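You operate a simulated robot arm through the tools that you are given. There is no shell and no other tool. Be economical: measure what you need, move in short steps, check, and stop when the job is done.

Carry out the task below with a simulated two-armed robot. There is one attempt and no reset: what you move stays moved.

Task
On the service table, fold the blue cloth in half, so that its two long edges meet.

Only the result counts: the job must be done as asked and must still hold three seconds after the hand-in. Knocking over, shifting, dropping, spilling or breaking anything else fails it. Flat cloth is picked up by pressing the open fingertips on it (5 to 10 N) and closing them slowly along it; thin cloth reads only 2 to 8 mm in the jaws.

Robot
Two 7-joint arms with two-finger parallel grippers on one trunk, on a base that drives. Base frame: it is fixed to the floor where the robot stands at the start and does not move with it; the origin is under the middle of the robot, x ahead of it, y to its left, z up; the surface under the hand at the start is at about z = 0.86. Units: m, rad, N and s.
The left shoulder is at the start at [0.07, 0.133, 1.151], the right one opposite. With the tool pointing down near the work surface each hand reaches from about 0.18 to 0.66 m from the robot's upright axis, wherever it stands, measured 20 degrees to its own side. Places, roughly: service table [0.5, -0.7, 0.9]. Payload 1.57 kg a hand.
The TCP of each hand is the grasp point between the finger pads, 0.03 m short of the fingertips. In the tool frame z runs along the fingers and y along their closing line. Largest opening 0.08 m; finger width 0.017, thickness 0.012; the body of the gripper, 0.04 by 0.082 m, starts 0.08 m behind the TCP.
Orientation is that of the tool frame in the base frame, as [roll, pitch, yaw] about the fixed x, y, z axes, in that order (R = Rz(yaw) Ry(pitch) Rx(roll)). With the fingers straight down and closing along the base's y, the tool's x points along the base's -x, its y along +y and its z along -z.

Tools
- The arms move only by the tool nudge_tool. It takes "left_series", "right_series" or both (then of equal length, played together; a hand with none holds still); each is a list of rows, each a list of 7 numbers: the shift along the tool's x, y, z in m, then the turn, a rotation vector about the tool's x, y, z in rad, then the gripper command, from -1 (shut) to 1 (fully open), values between in proportion. In form: [[tx, ty, tz, rx, ry, rz, fingers], ...]. A call has 1 to 8 rows; each row shifts and turns the commanded pose from where the row before left it, along the tool's axes as they then stand. Each row takes 0.2 s and may step no farther than 0.05 m and 0.15 rad from the row before; otherwise, or with a gripper value out of range, the whole call is refused. Where a pose cannot be reached the arm comes as near as it can. A force on the tool above 40 N (or 10 N above the force at the start of the call, whichever is more), or a blocked arm, ends the call early, and 0.2 s more pass. The fingers move at their own pace (about 0.153 m/s each) and stop on an object; they squeeze with about 37 N. The grip force told is the motor's: it shows also when the fingers shut on nothing. Time passes only in rows, and 0.2 s behind the last, so rows that do not move let the fingers close. It gives the time, the measured TCP pose, the force on the tool (base axes), the opening and the grip force at its end, in the units of the frame above (readings bear some noise), with the torque about the TCP (base axes, N m) and any sound that the robot's microphone picked up.
- Cameras (640 x 400 px; columns grow to the right, rows downward): "scene" is now at [0.125, 0.0084, 1.3568]; the picture's right is [0.11, -0.99, -0.00], its down [-0.77, -0.08, -0.64] and it looks along [0.63, 0.07, -0.77] (base axes); focal length 285 px, centre (320, 200). "left" rides on the left gripper at [0.072, 0.007, -0.122] in its tool frame; the picture's right is [-0.09, 1.00, 0.00], its down [-0.84, -0.08, -0.54] and it looks along [-0.54, -0.05, 0.84] (tool axes); focal length 238 px, centre (320, 200). "right" rides on the right gripper at [0.072, -0.007, -0.122] in its tool frame; the picture's right is [0.09, 1.00, 0.00], its down [-0.84, 0.08, -0.54] and it looks along [-0.54, 0.05, 0.84] (tool axes); focal length 238 px, centre (320, 200). There is no depth. A picture from a camera that has moved, and an enlarged one, comes with that camera's place and axes in the base frame and with its lens.
- get_image(camera): a new picture of that camera. No time passes.
- raise_lower(by): slides the trunk up (or, below 0, down) by that many m; the arms and the scene camera ride with it, the base frame stays. It gives what a move gives, with no picture.
- drive_base(legs): drives the robot by 1 to 6 legs, each [ahead, left, turn to the left] in m, m and rad, along the robot's own axes; the way and the turn of a leg run together, so that a leg with both is an arc; at most 1.5 m and 3.142 rad a leg. The arms and the cameras ride along, it lands a little off, and it stops where it bumps. It gives what a move gives.
- head_to(pan, tilt): turns the head with the scene camera to pan (to the left, within 1.501 rad either way) and tilt (down, from -0.506 to 1.204), counted from straight ahead of the robot. It gives what a move gives.
- inspect(camera, box): a new picture of the part [left, top, right, bottom] of that camera's present view, enlarged. No time passes.
- finish_job(): hands the job in; it is judged then, once.

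Go step by step. Nothing tells you exact positions but the pictures and the camera data: compare them with the known pose of the tool, close in by small moves and look again before you grip or let go. The budget is 120 turns and 100 pictures, counting those below and the enlarged ones. Unless the task says otherwise, let go and move clear before handing in, and close with one line.

The tools are called after "Request:" as name(argument=value, ...) on one line, values as JSON. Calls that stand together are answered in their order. nudge_tool: Moves the arms, as the interface text tells. Its arguments: {"type":"object","properties":{"left_series":{"type":"array","items":{"type":"array","items":{"type":"number"}}},"right_series":{"type":"array","items":{"type":"array","items":{"type":"number"}}}},"required":[]} The other tools are called the same way: raise_lower (by) slides the trunk up or down; drive_base (legs) drives the base; head_to (pan, tilt) turns the head that bears the scene camera; get_image (camera) takes a picture; inspect (camera, box) takes an enlarged picture of a part of a camera's view; finish_job () hands the job in.

At the start:

```text
time_s: 0.0
left_tool_pos: [0.4415, 0.081, 1.1057]
left_tcp_rot: [-3.14, -0.001, -3.139]
left_ft_force: [-1.0, 0.3, 0.4]
left_torque: [-0.01, -0.02, -0.02]
left_finger_gap: 0.0801
left_gripper_force: 0.2
right_tool_pos: [0.4539, -0.2868, 0.9994]
right_tcp_rot: [-3.142, 0.001, 3.14]
right_ft_force: [0.7, 0.0, 0.0]
right_torque: [0.01, 0.01, 0.02]
right_finger_gap: 0.0799
right_gripper_force: 0.0
trunk travel left (down, up): [-0.725, 0.215]
robot x, y, heading: [-0.0005, -0.0014, 0.001]
head pan, tilt: [0.106, 0.88]
```

scene: 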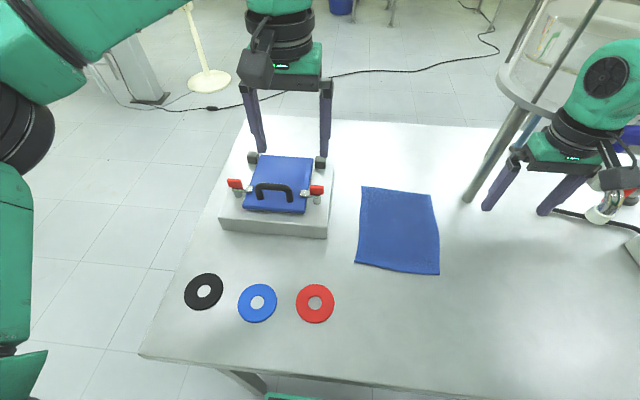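
right: 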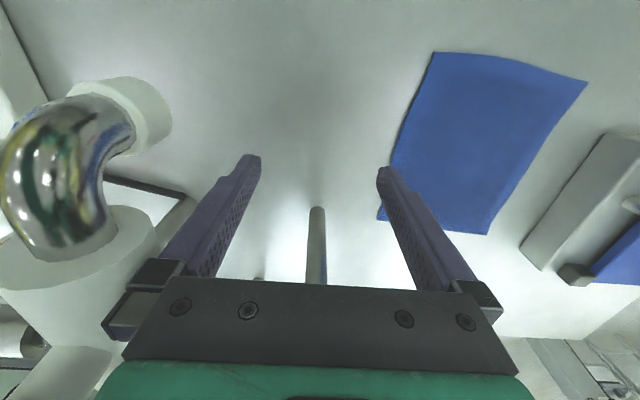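
left: 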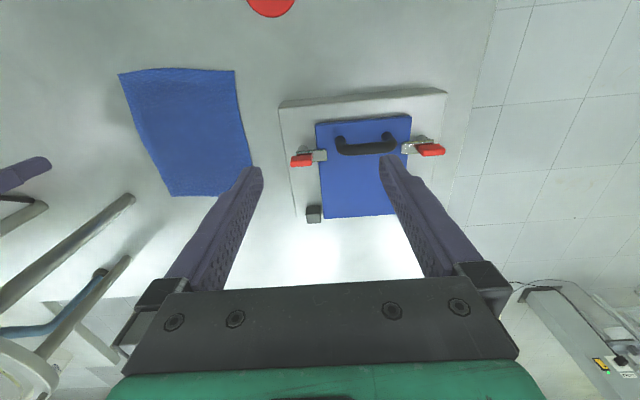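

I see a blue cloth at about x 0.38–0.58, y −0.03 to −0.19, with its long edges roughly along x. I'll check the rest of the table for other cloths and look closely at this one.

Request:
head_to(pan=-0.7, tilt=0.75)

Request:
get_image(camera="scene")

```text
time_s: 1.1
left_tool_pos: [0.4429, 0.0826, 1.1059]
left_tcp_rot: [-3.14, 0.0, -3.14]
left_ft_force: [0.6, 0.7, 0.2]
left_torque: [0.01, -0.01, -0.06]
left_finger_gap: 0.0801
left_gripper_force: 0.0
right_tool_pos: [0.4543, -0.286, 1.0003]
right_tcp_rot: [3.141, -0.001, -3.141]
right_ft_force: [0.1, -0.1, 0.1]
right_torque: [0.01, -0.02, 0.01]
right_finger_gap: 0.0801
right_gripper_force: 0.1
trunk travel left (down, up): [-0.725, 0.215]
robot x, y, heading: [-0.0003, 0.0019, 0.003]
head pan, tilt: [-0.7, 0.75]
```

```text
96 pictures are left
camera scene: at [0.1123, -0.053, 1.3671], right [-0.64, -0.77, 0.0], down [-0.52, 0.44, -0.73], along [0.56, -0.47, -0.68], focal length 285 px, centre (320, 200)
```

scene: 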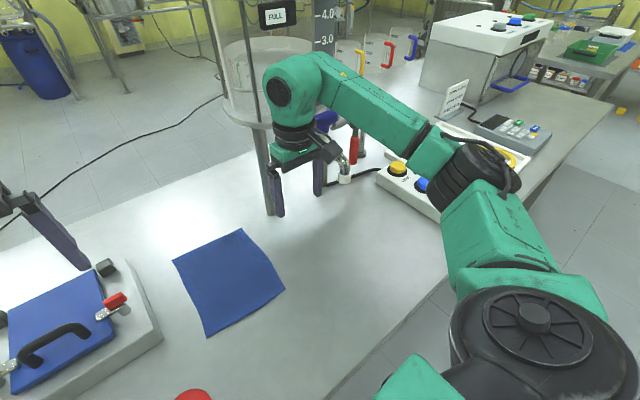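

This is the only cloth. It is about 0.20 m (x) by 0.155 m (y), with a post at about (0.57, −0.28) and a box at y > 0.03. I plan to fold with the right hand, one corner at a time, carrying the right edge over to the left. First I move the left arm aside and yaw the right hand so it closes along x.

Request:
nudge_tool(left_series=[[0.02, 0.03, -0.02, 0, 0, 0, 1], [0.02, 0.03, -0.02, 0, 0, 0, 1], [0.02, 0.03, -0.02, 0, 0, 0, 1], [0.02, 0.03, -0.02, 0, 0, 0, 1], [0.02, 0.03, -0.02, 0, 0, 0, 1], [0, 0, 0, 0, 0, 0, 1], [0, 0, 0, 0, 0, 0, 1], [0, 0, 0, 0, 0, 0, 1]], right_series=[[0, 0, 0, 0, 0, 0.1428, 0.2], [0, 0, 0, 0, 0, 0.1428, 0.2], [0, 0, 0, 0, 0, 0.1428, 0.2], [0, 0, 0, 0, 0, 0.1428, 0], [0, 0, 0, 0, 0, 0.1428, 0], [0, 0, 0, 0, 0, 0.1428, 0], [0, 0, 0, 0, 0, 0.1428, -0.25], [0, 0, 0, 0, 0, 0.1428, -0.25]])

Request:
head_to(pan=-0.2, tilt=0.9)

Request:
get_image(camera="scene")

```text
time_s: 2.9
left_tool_pos: [0.3436, 0.2298, 1.205]
left_tcp_rot: [3.141, 0.0, -3.14]
left_ft_force: [-0.5, -0.2, -0.8]
left_torque: [0.02, 0.01, 0.0]
left_finger_gap: 0.0802
left_gripper_force: 0.1
right_tool_pos: [0.4549, -0.2878, 0.9995]
right_tcp_rot: [3.141, 0.0, 1.998]
right_ft_force: [0.5, -0.6, -0.2]
right_torque: [-0.02, 0.0, -0.03]
right_finger_gap: 0.0302
right_gripper_force: 0.1
trunk travel left (down, up): [-0.725, 0.215]
robot x, y, heading: [-0.0032, -0.0041, 0.0]
head pan, tilt: [-0.7, 0.75]
```

```text
time_s: 3.9
left_tool_pos: [0.3451, 0.2284, 1.2064]
left_tcp_rot: [-3.141, 0.001, -3.14]
left_ft_force: [0.5, 0.4, -0.2]
left_torque: [0.0, -0.01, -0.01]
left_finger_gap: 0.0801
left_gripper_force: 0.1
right_tool_pos: [0.4541, -0.287, 0.9981]
right_tcp_rot: [-3.141, 0.001, 2.001]
right_ft_force: [0.3, -0.7, -0.9]
right_torque: [-0.03, 0.0, 0.0]
right_finger_gap: 0.03
right_gripper_force: 0.1
trunk travel left (down, up): [-0.725, 0.215]
robot x, y, heading: [0.0038, 0.0029, -0.004]
head pan, tilt: [-0.201, 0.901]
```

```text
95 pictures are left
camera scene: at [0.1228, -0.0148, 1.3552], right [-0.2, -0.98, 0.0], down [-0.77, 0.16, -0.62], along [0.61, -0.12, -0.78], focal length 285 px, centre (320, 200)
```

scene: 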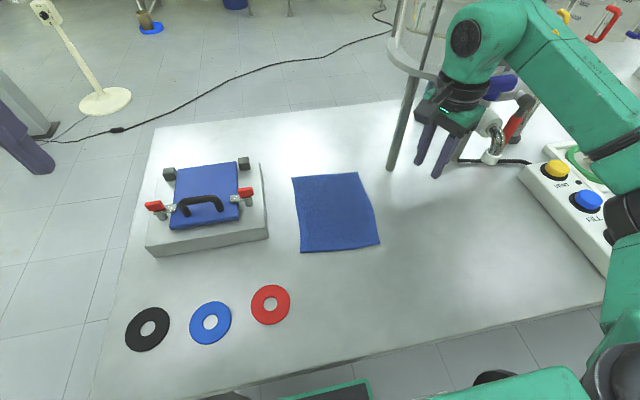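

Next I finish the yaw, move over the near right corner (about 0.38, −0.187), and stop a little above it to look.

Request:
nudge_tool(right_series=[[0, 0, 0, 0, 0, 0.1428, -0.25], [0, 0, 0, 0, 0, 0.1428, -0.25], [0, 0, 0, 0, 0, 0.1428, -0.25], [0.035, -0.016, 0, 0, 0, 0, -0.25], [0.035, -0.016, 0, 0, 0, 0, -0.25], [0.035, -0.017, 0, 0, 0, 0, -0.25], [0, 0, 0.035, 0, 0, 0, -0.25], [0, 0, 0.035, 0, 0, 0, -0.25]])

Request:
get_image(camera="scene")

Request:
get_image(camera="right")

```text
time_s: 5.7
left_tool_pos: [0.3433, 0.2299, 1.2055]
left_tcp_rot: [-3.141, 0.0, -3.142]
left_ft_force: [0.4, 0.1, -0.3]
left_torque: [0.0, -0.01, -0.01]
left_finger_gap: 0.0799
left_gripper_force: 0.1
right_tool_pos: [0.4063, -0.1825, 0.93]
right_tcp_rot: [3.141, 0.001, 1.57]
right_ft_force: [0.0, -1.4, 0.0]
right_torque: [0.0, 0.02, 0.02]
right_finger_gap: 0.0301
right_gripper_force: 0.1
trunk travel left (down, up): [-0.725, 0.215]
robot x, y, heading: [0.0026, -0.0016, 0.003]
head pan, tilt: [-0.201, 0.901]
```

```text
94 pictures are left
camera scene: at [0.1231, -0.0152, 1.3552], right [-0.2, -0.98, 0.0], down [-0.77, 0.16, -0.62], along [0.61, -0.12, -0.78], focal length 285 px, centre (320, 200)
```

scene: 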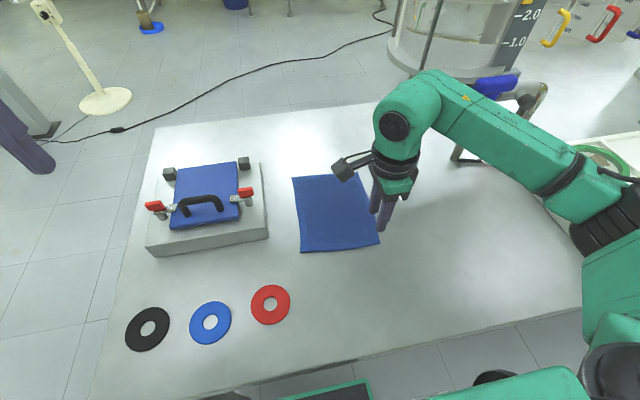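

```text
93 pictures are left
camera right: at [0.3992, -0.1108, 1.0513], right [1.0, 0.09, 0.0], down [0.08, -0.84, 0.54], along [0.05, -0.54, -0.84], focal length 238 px, centre (320, 200)
```

right: 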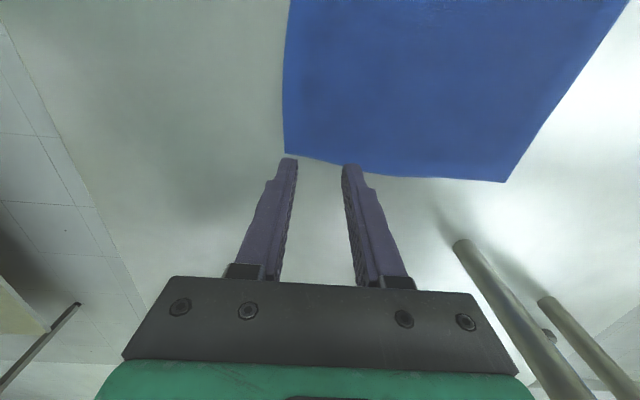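

The view confirms the near corner at (0.376, −0.189) and the far one at (0.577, −0.199). I descend slowly until I feel a light press.

Request:
nudge_tool(right_series=[[-0.003, 0, 0.015, 0, 0, 0, -0.25], [0, 0, 0.015, 0, 0, 0, -0.25], [0, 0, 0.006, 0, 0, 0, -0.25], [0, 0, 0.002, 0, 0, 0, -0.25], [0, 0, 0, 0, 0, 0, -0.25]])

```text
time_s: 6.9
left_tool_pos: [0.3415, 0.2296, 1.2061]
left_tcp_rot: [-3.139, 0.003, -3.141]
left_ft_force: [-0.2, 0.1, -0.3]
left_torque: [0.03, 0.03, 0.0]
left_finger_gap: 0.0799
left_gripper_force: 0.1
right_tool_pos: [0.4052, -0.1862, 0.893]
right_tcp_rot: [3.136, 0.001, 1.57]
right_ft_force: [3.5, -2.1, 19.5]
right_torque: [0.0, -0.13, -0.03]
right_finger_gap: 0.0294
right_gripper_force: 0.0
trunk travel left (down, up): [-0.725, 0.215]
robot x, y, heading: [0.004, -0.0013, -0.002]
head pan, tilt: [-0.201, 0.901]
```

That is 19.5 N, which is too firm. I back off by about a millimetre.

Request:
nudge_tool(right_series=[[0, 0, -0.001, 0, 0, 0, -0.25], [0, 0, 0, 0, 0, 0, -0.25]])

```text
time_s: 7.5
left_tool_pos: [0.3421, 0.2307, 1.2058]
left_tcp_rot: [-3.14, 0.002, -3.14]
left_ft_force: [-0.5, 0.8, 0.6]
left_torque: [0.03, 0.0, 0.0]
left_finger_gap: 0.08
left_gripper_force: 0.2
right_tool_pos: [0.4044, -0.1852, 0.8934]
right_tcp_rot: [3.14, 0.0, 1.571]
right_ft_force: [3.4, -0.6, 17.1]
right_torque: [0.04, -0.12, 0.0]
right_finger_gap: 0.0296
right_gripper_force: 0.1
trunk travel left (down, up): [-0.725, 0.215]
robot x, y, heading: [-0.0009, -0.0019, -0.003]
head pan, tilt: [-0.201, 0.901]
```

Stiffness is about 2.4 N/mm, so I raise 3.5 mm to get roughly 8 N and then close slowly.

Request:
nudge_tool(right_series=[[0, 0, -0.0035, 0, 0, 0, -0.25], [0, 0, 0, 0, 0, 0, -0.25]])

```text
time_s: 8.1
left_tool_pos: [0.3427, 0.2285, 1.2059]
left_tcp_rot: [-3.14, 0.0, -3.139]
left_ft_force: [-0.8, -0.2, 0.5]
left_torque: [0.01, 0.01, -0.01]
left_finger_gap: 0.0799
left_gripper_force: 0.1
right_tool_pos: [0.4042, -0.1865, 0.896]
right_tcp_rot: [-3.141, 0.002, 1.571]
right_ft_force: [0.2, 1.2, -0.7]
right_torque: [-0.01, -0.02, 0.01]
right_finger_gap: 0.0301
right_gripper_force: 0.2
trunk travel left (down, up): [-0.725, 0.215]
robot x, y, heading: [-0.0008, -0.0012, -0.004]
head pan, tilt: [-0.201, 0.901]
```

Request:
nudge_tool(right_series=[[0, 0, 0.0018, 0, 0, 0, -0.25], [0, 0, 0, 0, 0, 0, -0.25]])

```text
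time_s: 8.7
left_tool_pos: [0.3427, 0.2298, 1.2061]
left_tcp_rot: [3.141, -0.001, -3.139]
left_ft_force: [0.0, -1.2, 0.4]
left_torque: [0.01, -0.01, -0.02]
left_finger_gap: 0.0801
left_gripper_force: 0.1
right_tool_pos: [0.4058, -0.1857, 0.8949]
right_tcp_rot: [3.141, -0.001, 1.572]
right_ft_force: [0.4, -0.7, 1.6]
right_torque: [0.0, -0.01, 0.0]
right_finger_gap: 0.0299
right_gripper_force: 0.0
trunk travel left (down, up): [-0.725, 0.215]
robot x, y, heading: [-0.0005, 0.0008, 0.002]
head pan, tilt: [-0.201, 0.901]
```

Request:
nudge_tool(right_series=[[0, 0, 0.0009, 0, 0, 0, -0.25], [0, 0, 0, 0, 0, 0, -0.25]])

```text
time_s: 9.3
left_tool_pos: [0.3436, 0.2295, 1.2063]
left_tcp_rot: [-3.141, -0.002, -3.14]
left_ft_force: [1.0, -0.3, -0.4]
left_torque: [-0.01, 0.0, 0.02]
left_finger_gap: 0.0797
left_gripper_force: 0.1
right_tool_pos: [0.4053, -0.1865, 0.8928]
right_tcp_rot: [3.14, -0.001, 1.572]
right_ft_force: [0.3, -0.9, 4.6]
right_torque: [0.01, -0.02, -0.02]
right_finger_gap: 0.0299
right_gripper_force: 0.0
trunk travel left (down, up): [-0.725, 0.215]
robot x, y, heading: [0.0003, -0.0026, 0.001]
head pan, tilt: [-0.201, 0.901]
```

Now about 4.6 N. I add a touch more and close slowly.

Request:
nudge_tool(right_series=[[0, 0, 0.0008, 0, 0, 0, -0.25], [0, 0, 0, 0, 0, 0, -0.37], [0, 0, 0, 0, 0, 0, -0.5], [0, 0, 0, 0, 0, 0, -0.62], [0, 0, 0, 0, 0, 0, -0.75], [0, 0, 0, 0, 0, 0, -0.87], [0, 0, 0, 0, 0, 0, -1], [0, 0, 0, 0, 0, 0, -1]])

Request:
get_image(camera="right")

```text
time_s: 11.1
left_tool_pos: [0.3423, 0.23, 1.2051]
left_tcp_rot: [-3.141, 0.001, -3.14]
left_ft_force: [0.3, 0.2, -1.0]
left_torque: [0.01, 0.01, 0.01]
left_finger_gap: 0.0799
left_gripper_force: 0.1
right_tool_pos: [0.4046, -0.1862, 0.8935]
right_tcp_rot: [3.141, -0.001, 1.572]
right_ft_force: [-0.2, -0.1, 5.7]
right_torque: [0.02, -0.01, 0.01]
right_finger_gap: 0.0036
right_gripper_force: 24.5
trunk travel left (down, up): [-0.725, 0.215]
robot x, y, heading: [-0.0052, -0.001, -0.001]
head pan, tilt: [-0.201, 0.901]
```

```text
92 pictures are left
camera right: at [0.3981, -0.1126, 1.015], right [1.0, 0.09, 0.0], down [0.08, -0.84, 0.54], along [0.05, -0.54, -0.84], focal length 238 px, centre (320, 200)
```

right: 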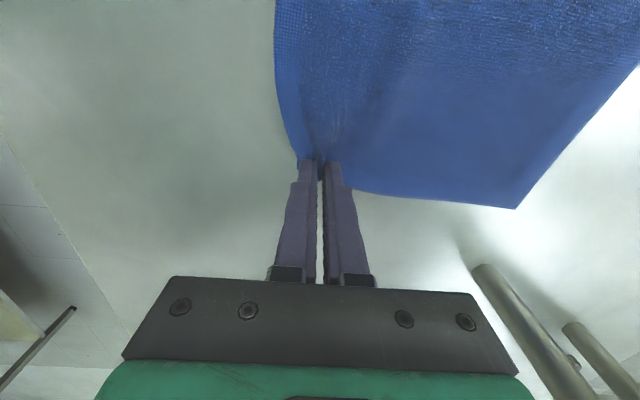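

The grip reads 3.6 mm, so cloth is held. I lift it in an arc toward the left edge.

Request:
nudge_tool(right_series=[[0.004, 0.0005, -0.012, 0, 0, 0, -1], [0.006, 0.0006, -0.012, 0, 0, 0, -1], [0.01, 0.0006, -0.012, 0, 0, 0, -1], [0.012, 0.0006, -0.011, 0, 0, 0, -1], [0.014, 0.0006, -0.009, 0, 0, 0, -1], [0.014, 0.0006, -0.007, 0, 0, 0, -1], [0.014, 0.0006, -0.004, 0, 0, 0, -1], [0.012, 0.0006, -0.001, 0, 0, 0, -1]])

Request:
get_image(camera="right")

Request:
get_image(camera="scene")

```text
time_s: 12.9
left_tool_pos: [0.3433, 0.2307, 1.2052]
left_tcp_rot: [-3.141, 0.0, -3.141]
left_ft_force: [0.2, 1.3, -0.1]
left_torque: [-0.02, -0.04, -0.03]
left_finger_gap: 0.0802
left_gripper_force: 0.0
right_tool_pos: [0.4099, -0.1, 0.9609]
right_tcp_rot: [3.142, 0.001, 1.571]
right_ft_force: [-0.5, 0.3, -0.1]
right_torque: [-0.03, 0.02, -0.01]
right_finger_gap: 0.0035
right_gripper_force: 24.3
trunk travel left (down, up): [-0.725, 0.215]
robot x, y, heading: [0.0008, 0.0004, 0.002]
head pan, tilt: [-0.201, 0.901]
```

```text
91 pictures are left
camera right: at [0.4035, -0.026, 1.083], right [1.0, 0.09, 0.0], down [0.08, -0.84, 0.54], along [0.05, -0.54, -0.84], focal length 238 px, centre (320, 200)
```

right: 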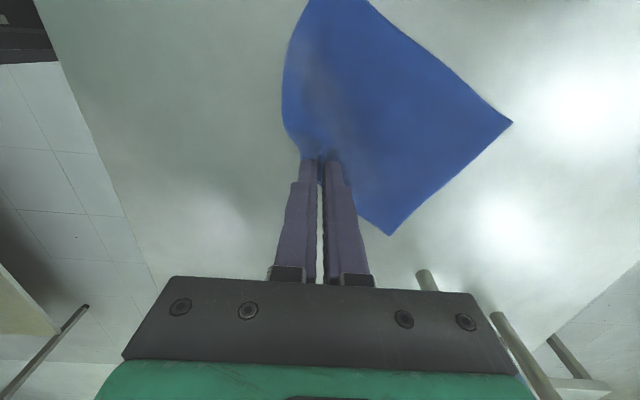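

```text
90 pictures are left
camera scene: at [0.123, -0.0141, 1.3552], right [-0.2, -0.98, 0.0], down [-0.77, 0.16, -0.62], along [0.61, -0.12, -0.78], focal length 285 px, centre (320, 200)
```

scene: 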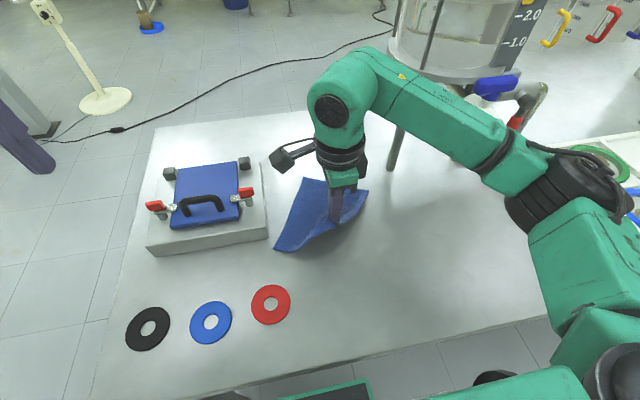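

The whole cloth rotated instead of bending. The ridge I pinched runs across the fold axis and stiffens it, and friction on the table is low. I'll lay the corner back, then re-grip mid-edge with the fingers closing across the edge.

Request:
nudge_tool(right_series=[[-0.012, -0.0006, 0.001, 0, 0, 0, -1], [-0.014, -0.0006, 0.004, 0, 0, 0, -1], [-0.014, -0.0006, 0.007, 0, 0, 0, -1], [-0.014, -0.0006, 0.009, 0, 0, 0, -1], [-0.012, -0.0006, 0.011, 0, 0, 0, -1], [-0.01, -0.0006, 0.012, 0, 0, 0, -1], [-0.006, -0.0006, 0.012, 0, 0, 0, -1], [-0.004, -0.0005, 0.009, 0, 0, 0, -1]])

Request:
nudge_tool(right_series=[[0, 0, 0.001, 0, 0, 0, -0.9], [0, 0, 0, 0, 0, 0, -0.7], [0, 0, 0, 0, 0, 0, -0.5], [0, 0, -0.01, 0, 0, 0, -0.5], [0, 0, -0.03, 0, 0, 0, -0.5], [0, 0, -0.04, 0, 0, 0, -0.5], [0, 0, -0.04, 0, 0, 0, -0.5]])

Request:
get_image(camera="scene")

Request:
get_image(camera="right")

```text
time_s: 14.7
left_tool_pos: [0.3418, 0.2305, 1.2065]
left_tcp_rot: [-3.141, 0.001, -3.141]
left_ft_force: [0.7, -0.2, -0.4]
left_torque: [-0.01, -0.02, 0.0]
left_finger_gap: 0.0801
left_gripper_force: 0.0
right_tool_pos: [0.405, -0.1851, 0.8966]
right_tcp_rot: [3.138, 0.0, 1.57]
right_ft_force: [0.4, 1.4, 5.7]
right_torque: [0.06, -0.04, 0.02]
right_finger_gap: 0.0034
right_gripper_force: 24.5
trunk travel left (down, up): [-0.725, 0.215]
robot x, y, heading: [-0.0018, -0.0022, -0.002]
head pan, tilt: [-0.201, 0.901]
```

```text
time_s: 16.3
left_tool_pos: [0.3442, 0.2308, 1.2051]
left_tcp_rot: [-3.142, 0.001, -3.139]
left_ft_force: [0.3, 0.1, -0.2]
left_torque: [0.0, -0.04, -0.02]
left_finger_gap: 0.0798
left_gripper_force: 0.1
right_tool_pos: [0.4048, -0.1839, 1.0171]
right_tcp_rot: [3.141, 0.001, 1.571]
right_ft_force: [-0.5, 0.6, -0.5]
right_torque: [0.01, -0.03, 0.01]
right_finger_gap: 0.0197
right_gripper_force: 0.2
trunk travel left (down, up): [-0.725, 0.215]
robot x, y, heading: [-0.0018, 0.001, 0.002]
head pan, tilt: [-0.201, 0.901]
```

```text
89 pictures are left
camera scene: at [0.1226, -0.014, 1.3552], right [-0.2, -0.98, 0.0], down [-0.77, 0.16, -0.62], along [0.61, -0.12, -0.78], focal length 285 px, centre (320, 200)
```

scene: 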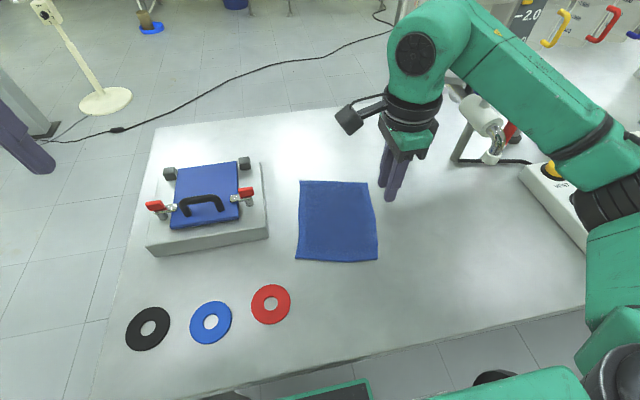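

```text
88 pictures are left
camera right: at [0.3976, -0.1117, 1.1379], right [1.0, 0.09, 0.0], down [0.08, -0.84, 0.54], along [0.05, -0.54, -0.84], focal length 238 px, centre (320, 200)
```

right: 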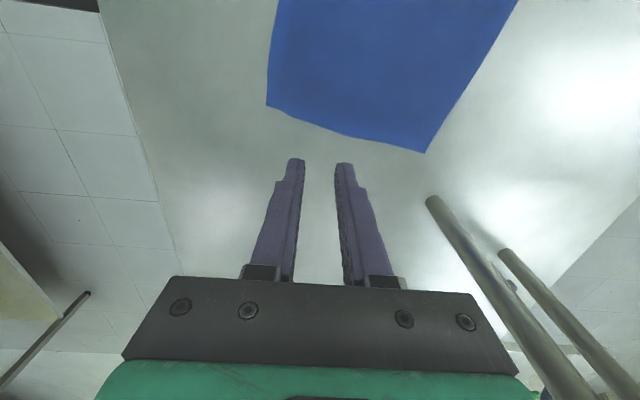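

The cloth is flat again, now rotated about −12°, with corners at roughly C(0.344,−0.169), B(0.538,−0.210), A(0.578,−0.058) and D(0.375,−0.016). I yaw the right hand so it closes across the long edge and go to mid-edge.

Request:
nudge_tool(right_series=[[0, 0, 0, 0, 0, -0.1362, -0.6], [0, 0, 0, 0, 0, -0.1362, -0.6], [0, 0, 0, 0, 0, -0.1362, -0.6], [0, 0, 0, 0, 0, -0.1362, -0.6], [0, 0, 0, 0, 0, -0.1362, -0.6], [0, 0, 0, 0, 0, -0.1362, -0.6], [0, 0, 0, 0, 0, -0.1362, -0.6], [0, 0, 0, 0, 0, -0.1362, -0.6]])

Request:
nudge_tool(right_series=[[0, 0, 0, 0, 0, -0.1362, -0.6], [0, 0, 0, 0, 0, -0.1362, -0.6], [-0.0365, 0.016, 0, 0, 0, 0, -0.6], [0, 0, 0.04, 0, 0, 0, -0.6], [0, 0, 0.04, 0, 0, 0, -0.6], [0, 0, 0, 0, 0, 0, -0.6]])

Request:
get_image(camera="right")

Request:
get_image(camera="scene")

```text
time_s: 18.1
left_tool_pos: [0.3429, 0.229, 1.2058]
left_tcp_rot: [3.141, 0.0, -3.141]
left_ft_force: [0.4, 0.8, 0.4]
left_torque: [0.04, -0.03, 0.0]
left_finger_gap: 0.08
left_gripper_force: 0.0
right_tool_pos: [0.4056, -0.1852, 1.015]
right_tcp_rot: [-3.141, 0.0, 2.662]
right_ft_force: [-0.2, 0.3, -0.4]
right_torque: [-0.03, 0.02, 0.0]
right_finger_gap: 0.0159
right_gripper_force: 0.2
trunk travel left (down, up): [-0.725, 0.215]
robot x, y, heading: [-0.0003, 0.0001, 0.0]
head pan, tilt: [-0.201, 0.901]
```

```text
time_s: 19.5
left_tool_pos: [0.3426, 0.2297, 1.2051]
left_tcp_rot: [-3.14, 0.0, -3.138]
left_ft_force: [-0.3, -0.4, -1.0]
left_torque: [-0.04, 0.03, 0.01]
left_finger_gap: 0.0802
left_gripper_force: 0.0
right_tool_pos: [0.4437, -0.1756, 0.9338]
right_tcp_rot: [3.141, -0.001, 2.934]
right_ft_force: [0.0, -0.3, -0.2]
right_torque: [-0.05, 0.0, 0.0]
right_finger_gap: 0.016
right_gripper_force: 0.1
trunk travel left (down, up): [-0.725, 0.215]
robot x, y, heading: [-0.0004, -0.0007, -0.001]
head pan, tilt: [-0.201, 0.901]
```

```text
87 pictures are left
camera right: at [0.3713, -0.1666, 1.0561], right [0.12, 0.99, 0.0], down [0.83, -0.1, 0.54], along [0.54, -0.06, -0.84], focal length 238 px, centre (320, 200)
```

right: 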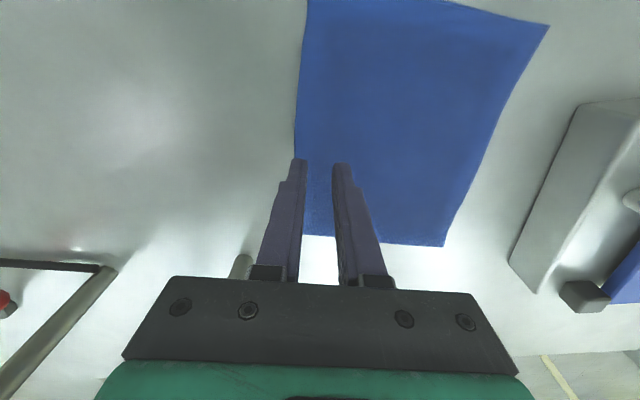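

```text
86 pictures are left
camera scene: at [0.1233, -0.0138, 1.3552], right [-0.2, -0.98, 0.0], down [-0.77, 0.16, -0.62], along [0.61, -0.12, -0.78], focal length 285 px, centre (320, 200)
```

scene: 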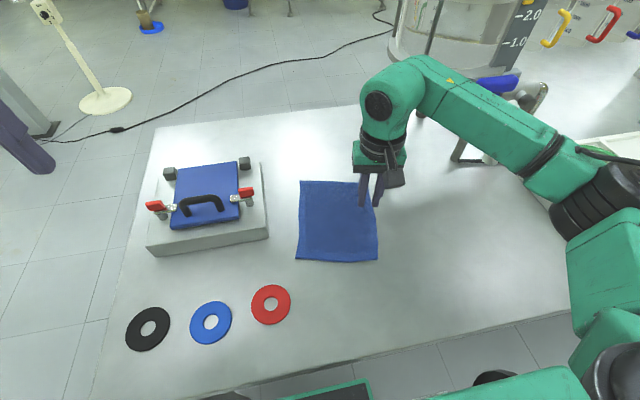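

The edge near the grip is at about y −0.194. I shift 5 mm outward and descend to light contact.

Request:
nudge_tool(right_series=[[0, -0.005, 0.015, 0, 0, 0, -0.6], [0, 0, 0.015, 0, 0, 0, -0.6], [0, 0, 0.008, 0, 0, 0, -0.6], [0, 0, 0.001, 0, 0, 0, -0.6], [0, 0, 0, 0, 0, 0, -0.6]])

```text
time_s: 20.7
left_tool_pos: [0.3437, 0.23, 1.2055]
left_tcp_rot: [-3.14, -0.001, -3.14]
left_ft_force: [-0.4, 0.2, -0.1]
left_torque: [-0.01, 0.03, 0.0]
left_finger_gap: 0.08
left_gripper_force: 0.0
right_tool_pos: [0.444, -0.1813, 0.8956]
right_tcp_rot: [3.141, -0.001, 2.931]
right_ft_force: [-0.5, -0.3, 0.3]
right_torque: [0.02, 0.03, 0.01]
right_finger_gap: 0.0159
right_gripper_force: 0.1
trunk travel left (down, up): [-0.725, 0.215]
robot x, y, heading: [-0.0015, -0.003, -0.001]
head pan, tilt: [-0.201, 0.901]
```

Request:
nudge_tool(right_series=[[0, 0, 0.0015, 0, 0, 0, -0.6], [0, 0, 0.0008, 0, 0, 0, -0.6], [0, 0, 0, 0, 0, 0, -0.6]])

Request:
inspect(camera="right", box=[220, 80, 420, 240])

```text
time_s: 21.5
left_tool_pos: [0.344, 0.2303, 1.2055]
left_tcp_rot: [3.141, 0.0, -3.141]
left_ft_force: [-0.4, 0.2, -0.4]
left_torque: [0.0, -0.05, 0.01]
left_finger_gap: 0.0801
left_gripper_force: 0.1
right_tool_pos: [0.4443, -0.1819, 0.8935]
right_tcp_rot: [-3.141, 0.0, 2.933]
right_ft_force: [1.2, 0.6, 4.1]
right_torque: [0.03, -0.01, 0.01]
right_finger_gap: 0.016
right_gripper_force: 0.1
trunk travel left (down, up): [-0.725, 0.215]
robot x, y, heading: [0.0003, -0.0008, -0.001]
head pan, tilt: [-0.201, 0.901]
```

```text
2.50 times, centred on (320, 160) of right
camera zoom: at [0.3712, -0.1724, 1.0155], right [0.12, 0.99, 0.0], down [0.83, -0.1, 0.54], along [0.54, -0.06, -0.84], focal length 596 px, centre (320, 300)
```

zoom: 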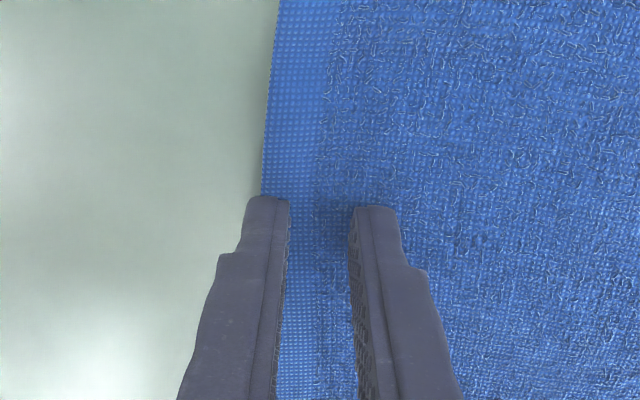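

The outer finger sits half on the hem, and both tips are in light contact. I close slowly.

Request:
nudge_tool(right_series=[[0, 0, 0.0008, 0, 0, 0, -0.6], [0, 0, 0, 0, 0, 0, -0.66], [0, 0, 0, 0, 0, 0, -0.73], [0, 0, 0, 0, 0, 0, -0.8], [0, 0, 0, 0, 0, 0, -0.87], [0, 0, 0, 0, 0, 0, -0.94], [0, 0, 0, 0, 0, 0, -1], [0, 0, 0, 0, 0, 0, -1]])

Request:
inspect(camera="right", box=[220, 80, 420, 240])

```text
time_s: 23.3
left_tool_pos: [0.3435, 0.2308, 1.2059]
left_tcp_rot: [-3.141, -0.001, -3.14]
left_ft_force: [-0.3, 0.3, 0.3]
left_torque: [-0.02, 0.0, -0.03]
left_finger_gap: 0.0801
left_gripper_force: 0.1
right_tool_pos: [0.4437, -0.1814, 0.8933]
right_tcp_rot: [3.141, 0.001, 2.934]
right_ft_force: [0.2, 0.2, 6.1]
right_torque: [0.01, 0.0, 0.0]
right_finger_gap: 0.0
right_gripper_force: 21.4
trunk travel left (down, up): [-0.725, 0.215]
robot x, y, heading: [-0.0003, -0.0017, -0.002]
head pan, tilt: [-0.201, 0.901]
```

```text
2.50 times, centred on (320, 160) of right
camera zoom: at [0.3709, -0.172, 1.0152], right [0.12, 0.99, 0.0], down [0.83, -0.1, 0.54], along [0.54, -0.06, -0.84], focal length 596 px, centre (320, 300)
```

zoom: 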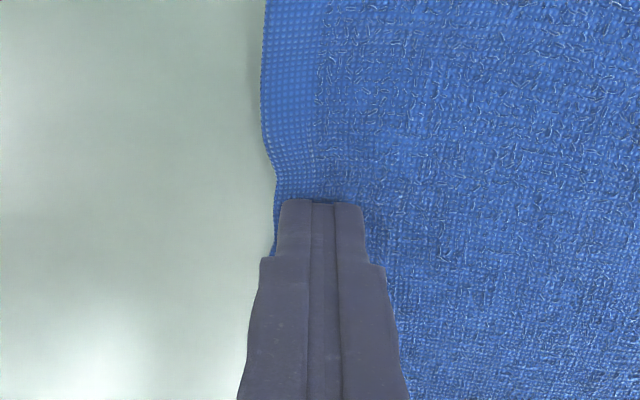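

The fingers slipped and read a gap of 0. I retry with a wider stroke, as before, at 0.03 and a bit farther in.

Request:
nudge_tool(right_series=[[0, 0, -0.006, 0, 0, 0, -1], [0, 0.007, 0, 0, 0, 0, -0.2], [0, 0, 0, 0, 0, 0, -0.2], [0, 0, 0.005, 0, 0, 0, -0.2], [0, 0, 0.0013, 0, 0, 0, -0.2], [0, 0, 0, 0, 0, 0, -0.2]])

Request:
inspect(camera="right", box=[220, 80, 420, 240])

```text
time_s: 24.7
left_tool_pos: [0.3433, 0.2294, 1.2058]
left_tcp_rot: [-3.142, 0.002, -3.139]
left_ft_force: [0.4, 1.0, -0.7]
left_torque: [-0.01, -0.02, 0.01]
left_finger_gap: 0.0799
left_gripper_force: 0.0
right_tool_pos: [0.4432, -0.1739, 0.894]
right_tcp_rot: [3.139, 0.002, 2.933]
right_ft_force: [-0.7, -1.2, 7.4]
right_torque: [-0.06, 0.0, 0.0]
right_finger_gap: 0.0321
right_gripper_force: 0.0
trunk travel left (down, up): [-0.725, 0.215]
robot x, y, heading: [0.0026, 0.0022, 0.004]
head pan, tilt: [-0.201, 0.901]
```

```text
2.50 times, centred on (320, 160) of right
camera zoom: at [0.3717, -0.1651, 1.0151], right [0.12, 0.99, 0.0], down [0.83, -0.1, 0.54], along [0.54, -0.06, -0.84], focal length 596 px, centre (320, 300)
```

zoom: 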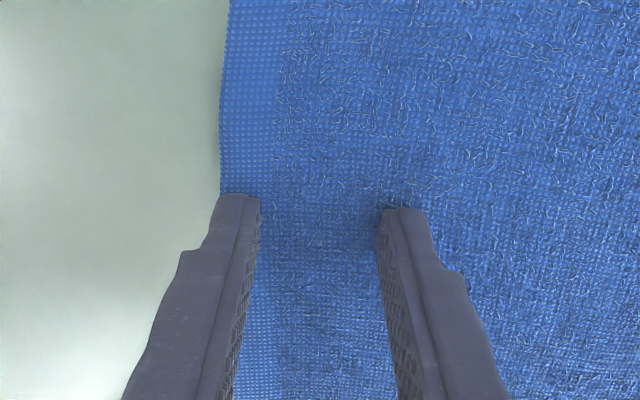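

Request:
nudge_tool(right_series=[[0, 0, 0, 0, 0, 0, -0.32], [0, 0, 0, 0, 0, 0, -0.44], [0, 0, 0, 0, 0, 0, -0.56], [0, 0, 0, 0, 0, 0, -0.68], [0, 0, 0, 0, 0, 0, -0.8], [0, 0, 0, 0, 0, 0, -0.9], [0, 0, 0, 0, 0, 0, -1], [0, 0, 0, 0, 0, 0, -1]])

Request:
inspect(camera="right", box=[220, 80, 420, 240])

```text
time_s: 26.5
left_tool_pos: [0.3421, 0.2292, 1.2064]
left_tcp_rot: [-3.14, 0.002, -3.14]
left_ft_force: [0.3, -0.2, 0.1]
left_torque: [0.02, -0.01, 0.0]
left_finger_gap: 0.0799
left_gripper_force: 0.1
right_tool_pos: [0.4439, -0.1744, 0.8932]
right_tcp_rot: [3.14, 0.003, 2.932]
right_ft_force: [-0.2, -0.7, 8.8]
right_torque: [0.0, 0.02, 0.01]
right_finger_gap: 0.0032
right_gripper_force: 24.7
trunk travel left (down, up): [-0.725, 0.215]
robot x, y, heading: [0.0028, -0.001, 0.001]
head pan, tilt: [-0.201, 0.901]
```

```text
2.50 times, centred on (320, 160) of right
camera zoom: at [0.3713, -0.1648, 1.0149], right [0.12, 0.99, 0.0], down [0.83, -0.1, 0.54], along [0.54, -0.06, -0.84], focal length 596 px, centre (320, 300)
```

zoom: 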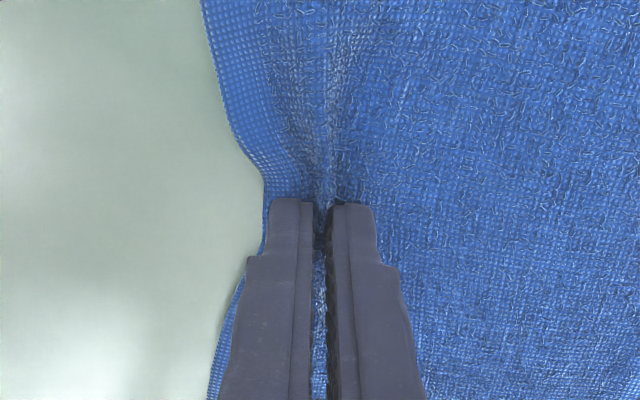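

Gripped at 3.2 mm, with the ridge parallel to the edge. I lift in a higher arc, about 0.065 m over the fold line, and check whether the left half stays put.

Request:
nudge_tool(right_series=[[0, 0.001, -0.014, 0, 0, 0, -1], [0, 0.004, -0.014, 0, 0, 0, -1], [0, 0.007, -0.012, 0, 0, 0, -1], [0, 0.009, -0.01, 0, 0, 0, -1], [0, 0.01, -0.008, 0, 0, 0, -1], [0, 0.01, -0.006, 0, 0, 0, -1], [0, 0.01, -0.003, 0, 0, 0, -1], [0, 0.01, 0, 0, 0, 0, -1]])

Request:
get_image(camera="scene")

Request:
get_image(camera="right")

```text
time_s: 28.3
left_tool_pos: [0.3443, 0.2306, 1.206]
left_tcp_rot: [3.141, -0.001, -3.14]
left_ft_force: [-0.1, 0.3, 0.0]
left_torque: [0.02, 0.02, -0.02]
left_finger_gap: 0.0801
left_gripper_force: 0.0
right_tool_pos: [0.4578, -0.115, 0.9593]
right_tcp_rot: [-3.141, 0.0, 2.933]
right_ft_force: [0.2, -0.8, 0.3]
right_torque: [-0.03, 0.0, 0.01]
right_finger_gap: 0.0038
right_gripper_force: 24.1
trunk travel left (down, up): [-0.725, 0.215]
robot x, y, heading: [0.001, -0.001, 0.001]
head pan, tilt: [-0.201, 0.901]
```

```text
81 pictures are left
camera scene: at [0.1229, -0.0142, 1.3552], right [-0.2, -0.98, 0.0], down [-0.77, 0.16, -0.62], along [0.61, -0.12, -0.78], focal length 285 px, centre (320, 200)
```

scene: 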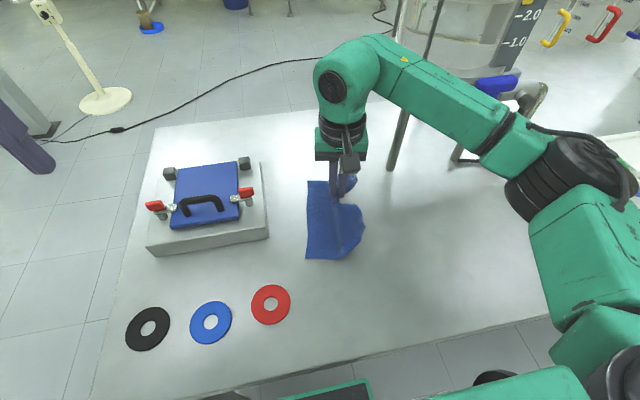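

```text
80 pictures are left
camera right: at [0.3862, -0.106, 1.0813], right [0.12, 0.99, 0.0], down [0.83, -0.1, 0.54], along [0.54, -0.06, -0.84], focal length 238 px, centre (320, 200)
```

right: 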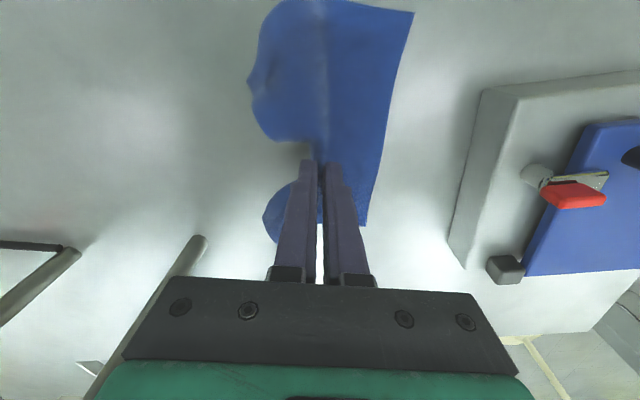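

This time it bends properly, and the left half stayed nearly in place (left edge now D(0.374,−0.035) to A(0.572,−0.071)). I carry on over and down, leaning the hand to the left.

Request:
nudge_tool(right_series=[[0, 0.01, 0.002, 0.1, 0, 0, -1], [0, 0.0105, 0.005, 0.1, 0, 0, -1], [0, 0.0118, 0.0078, 0.1, 0, 0, -1], [0, 0.0134, 0.0095, 0, 0, 0, -1], [0, 0.013, 0.0117, 0, 0, 0, -1], [0, 0.0096, 0.0106, 0, 0, 0, -1], [0, 0.0029, -0.0009, 0, 0, 0, -1]])

Request:
get_image(camera="scene")

Request:
get_image(camera="right")

```text
time_s: 29.9
left_tool_pos: [0.3436, 0.2301, 1.206]
left_tcp_rot: [-3.141, -0.001, -3.138]
left_ft_force: [0.1, 0.5, -0.1]
left_torque: [-0.01, -0.05, -0.01]
left_finger_gap: 0.0797
left_gripper_force: 0.1
right_tool_pos: [0.469, -0.0593, 0.8991]
right_tcp_rot: [-2.842, -0.001, 2.931]
right_ft_force: [0.2, -0.3, 2.9]
right_torque: [0.01, -0.02, -0.01]
right_finger_gap: 0.0036
right_gripper_force: 24.6
trunk travel left (down, up): [-0.725, 0.215]
robot x, y, heading: [-0.0025, -0.002, 0.005]
head pan, tilt: [-0.201, 0.901]
```

```text
79 pictures are left
camera scene: at [0.1222, -0.0148, 1.3553], right [-0.2, -0.98, 0.0], down [-0.77, 0.16, -0.62], along [0.61, -0.12, -0.78], focal length 285 px, centre (320, 200)
```

scene: 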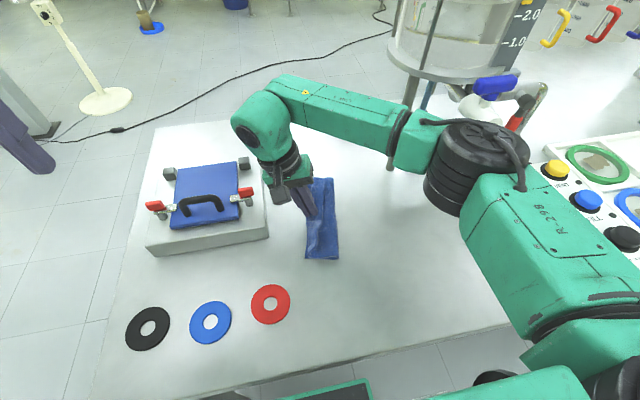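

```text
78 pictures are left
camera right: at [0.4044, -0.0146, 1.0174], right [0.11, 0.95, -0.29], down [0.87, 0.06, 0.5], along [0.49, -0.31, -0.82], focal length 238 px, centre (320, 200)
```

right: 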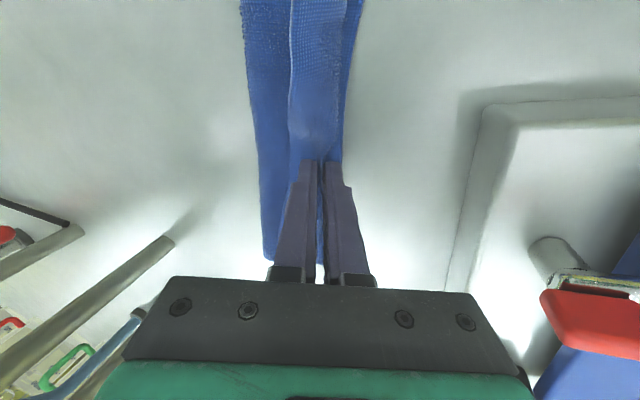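

The half is laid over. I zoom in to judge how the edge lies before letting go.

Request:
inspect(camera="right", box=[200, 0, 440, 180])

Request:
inspect(camera="scene", box=[250, 160, 370, 280])

```text
2.22 times, centred on (320, 90) of right
camera zoom: at [0.4044, -0.0146, 1.0174], right [0.11, 0.95, -0.29], down [0.87, 0.06, 0.5], along [0.49, -0.31, -0.82], focal length 530 px, centre (320, 444)
```

zoom: 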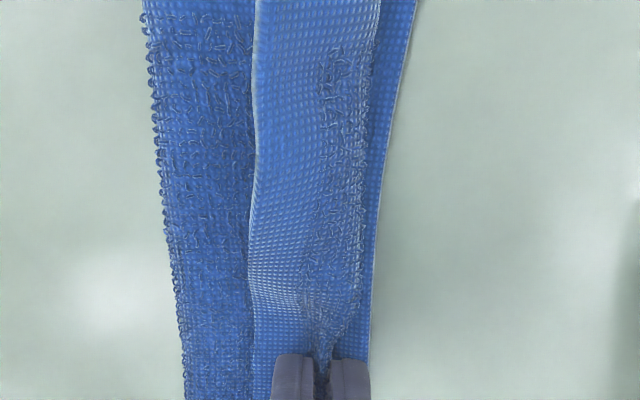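

```text
3.33 times, centred on (310, 220) of scene
camera zoom: at [0.1222, -0.0148, 1.3553], right [-0.2, -0.98, 0.0], down [-0.77, 0.16, -0.62], along [0.61, -0.12, -0.78], focal length 949 px, centre (353, 133)
```

zoom: 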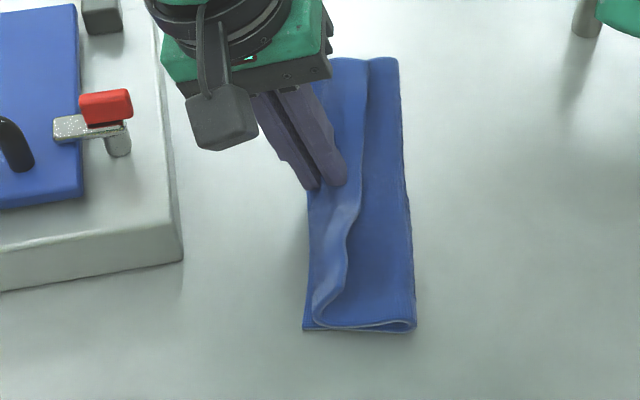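

A hem strip of about 2.5 cm is turned back on top. I release, see how it relaxes, and then correct the hem.

Request:
nudge_tool(right_series=[[0, 0, 0, 0, 0, 0, -0.8], [0, 0, 0, 0, 0, 0, -0.6], [0, 0, 0, 0, 0, 0, -0.5], [0, 0, -0.015, 0, 0, 0, -0.5], [0, 0, -0.03, 0, 0, 0, -0.5], [0, 0, -0.04, -0.1, 0, 0, -0.5], [0, -0.01, -0.04, -0.1, 0, 0, -0.5], [0, -0.01, -0.02, -0.1, 0, 0, -0.5]])

Request:
get_image(camera="right")

Request:
inspect(camera="scene", box=[250, 160, 370, 280])

```text
time_s: 31.7
left_tool_pos: [0.3429, 0.2285, 1.206]
left_tcp_rot: [3.141, 0.0, 3.141]
left_ft_force: [0.0, 0.1, 0.9]
left_torque: [0.02, -0.01, 0.0]
left_finger_gap: 0.08
left_gripper_force: 0.1
right_tool_pos: [0.4717, -0.0435, 1.0431]
right_tcp_rot: [3.139, 0.001, 2.934]
right_ft_force: [0.3, -0.1, 0.4]
right_torque: [0.01, 0.02, 0.01]
right_finger_gap: 0.0203
right_gripper_force: 0.1
trunk travel left (down, up): [-0.725, 0.215]
robot x, y, heading: [0.0015, 0.0007, -0.002]
head pan, tilt: [-0.201, 0.901]
```

```text
75 pictures are left
camera right: at [0.3993, -0.0349, 1.1651], right [0.12, 0.99, 0.0], down [0.83, -0.1, 0.54], along [0.54, -0.06, -0.84], focal length 238 px, centre (320, 200)
```

right: 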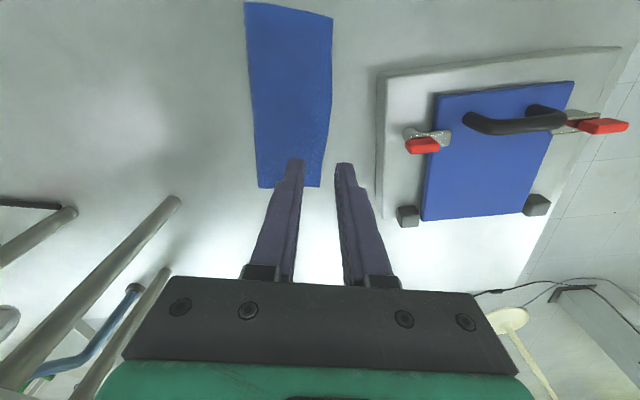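

```text
3.33 times, centred on (310, 220) of scene
camera zoom: at [0.1224, -0.016, 1.3552], right [-0.2, -0.98, 0.0], down [-0.77, 0.16, -0.62], along [0.61, -0.12, -0.78], focal length 949 px, centre (353, 133)
```

zoom: 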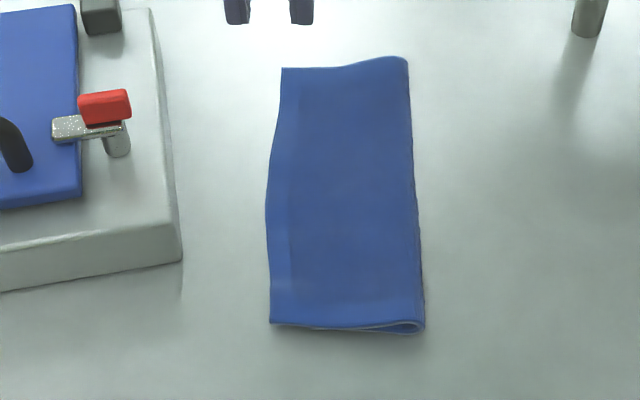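

The hem sprang out flat by itself, but the top layer now overshoots the bottom edge by maybe 2 cm. I look closely at the ends.

Request:
inspect(camera="scene", box=[280, 230, 350, 275])

Request:
inspect(camera="right", box=[220, 120, 360, 210])

Request:
inspect(camera="right", box=[220, 0, 360, 90])

```text
8.89 times, centred on (315, 252) of scene
camera zoom: at [0.1224, -0.016, 1.3552], right [-0.2, -0.98, 0.0], down [-0.77, 0.16, -0.62], along [0.61, -0.12, -0.78], focal length 2531 px, centre (364, -267)
```

zoom: 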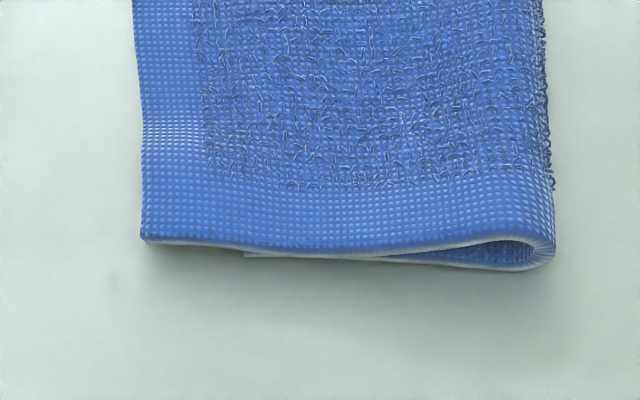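

```text
4.44 times, centred on (290, 165) of right
camera zoom: at [0.3993, -0.0349, 1.1651], right [0.12, 0.99, 0.0], down [0.83, -0.1, 0.54], along [0.54, -0.06, -0.84], focal length 1059 px, centre (453, 356)
```

zoom: 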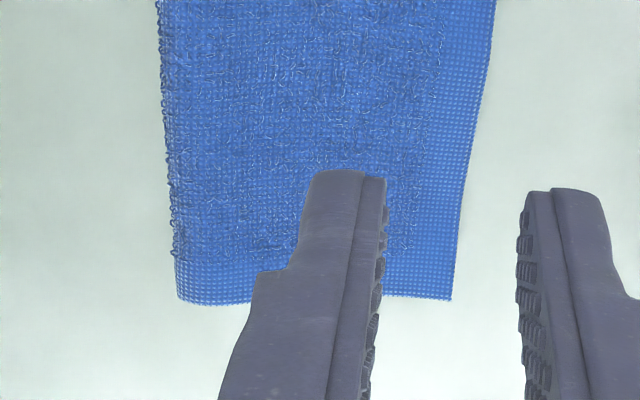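

```text
4.44 times, centred on (290, 45) of right
camera zoom: at [0.3993, -0.0349, 1.1651], right [0.12, 0.99, 0.0], down [0.83, -0.1, 0.54], along [0.54, -0.06, -0.84], focal length 1059 px, centre (453, 889)
```

zoom: 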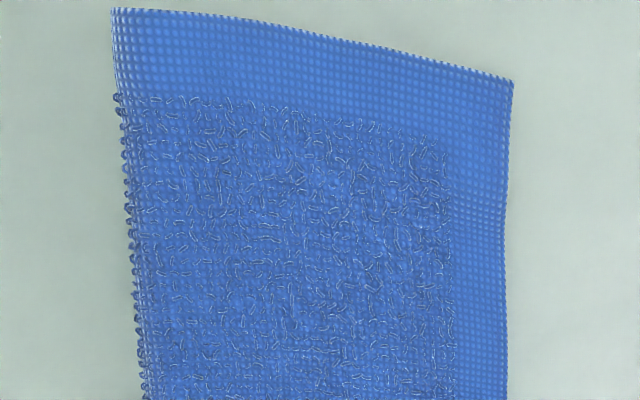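

The top overshoots by about 0.024 near, 0.02 far and 0.027 mid. I'll re-grip the overhanging hem at mid-edge and shift it back, so first I position above it.

Request:
nudge_tool(right_series=[[0.0114, -0.0024, 0.04, 0, 0, 0, -0.25], [0, 0, 0.04, 0, 0, 0, -0.25], [0, 0, 0.04, 0, 0, 0, -0.25], [0, 0, 0.02, 0, 0, 0, -0.25], [0, 0, 0.007, 0, 0, 0, -0.25], [0, 0, 0, 0, 0, 0, -0.25]])

Request:
inspect(camera="right", box=[220, 80, 420, 240])

```text
time_s: 33.1
left_tool_pos: [0.3429, 0.2295, 1.2064]
left_tcp_rot: [-3.142, 0.0, -3.14]
left_ft_force: [0.7, 0.4, -1.1]
left_torque: [0.01, -0.03, 0.02]
left_finger_gap: 0.08
left_gripper_force: 0.1
right_tool_pos: [0.4604, -0.0431, 0.8959]
right_tcp_rot: [3.141, 0.0, 2.931]
right_ft_force: [-0.2, 0.7, 2.5]
right_torque: [-0.07, 0.02, -0.01]
right_finger_gap: 0.0304
right_gripper_force: 0.3
trunk travel left (down, up): [-0.725, 0.215]
robot x, y, heading: [0.0055, -0.0021, -0.001]
head pan, tilt: [-0.201, 0.901]
```

```text
2.50 times, centred on (320, 160) of right
camera zoom: at [0.3887, -0.0339, 1.0182], right [0.12, 0.99, 0.0], down [0.83, -0.1, 0.54], along [0.54, -0.06, -0.84], focal length 596 px, centre (320, 300)
```

zoom: 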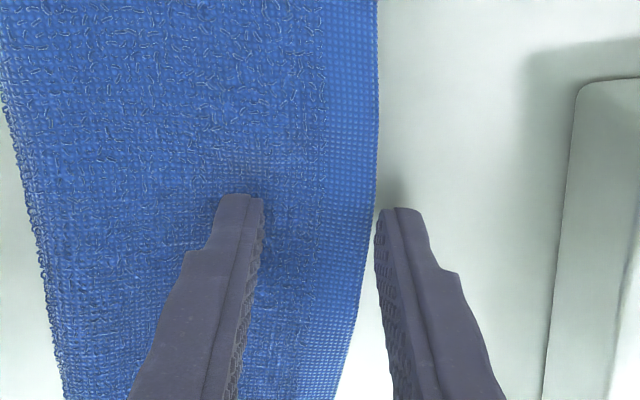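

The outer finger is just off the cloth. I lift slightly, shift 9 mm inward and press.

Request:
nudge_tool(right_series=[[0, 0, -0.004, 0, 0, 0, -0.25], [0, -0.009, 0, 0, 0, 0, -0.25], [0, 0, 0.004, 0, 0, 0, -0.25], [0, 0, 0.0015, 0, 0, 0, -0.25], [0, 0, 0, 0, 0, 0, -0.25]])

Request:
inspect(camera="right", box=[220, 80, 420, 240])

```text
time_s: 34.3
left_tool_pos: [0.3433, 0.2301, 1.2056]
left_tcp_rot: [-3.141, 0.001, -3.141]
left_ft_force: [0.5, -0.1, -0.3]
left_torque: [0.0, 0.02, 0.0]
left_finger_gap: 0.0799
left_gripper_force: 0.1
right_tool_pos: [0.4582, -0.052, 0.8967]
right_tcp_rot: [3.141, 0.004, 2.931]
right_ft_force: [0.9, -1.0, 5.2]
right_torque: [-0.15, -0.01, -0.03]
right_finger_gap: 0.0301
right_gripper_force: 0.0
trunk travel left (down, up): [-0.725, 0.215]
robot x, y, heading: [0.0006, 0.001, 0.001]
head pan, tilt: [-0.201, 0.901]
```

```text
2.50 times, centred on (320, 160) of right
camera zoom: at [0.3869, -0.0427, 1.0175], right [0.12, 0.99, 0.0], down [0.83, -0.1, 0.54], along [0.54, -0.06, -0.84], focal length 596 px, centre (320, 300)
```

zoom: 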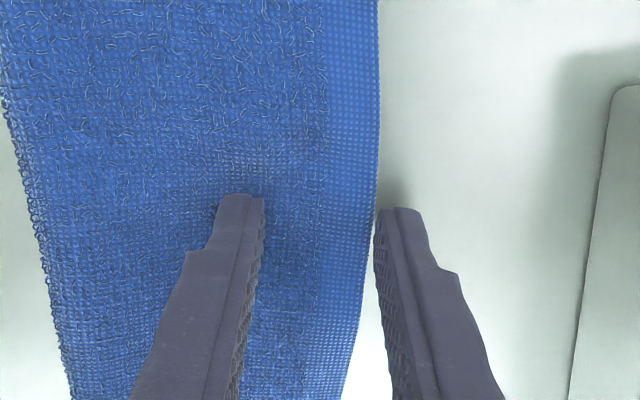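

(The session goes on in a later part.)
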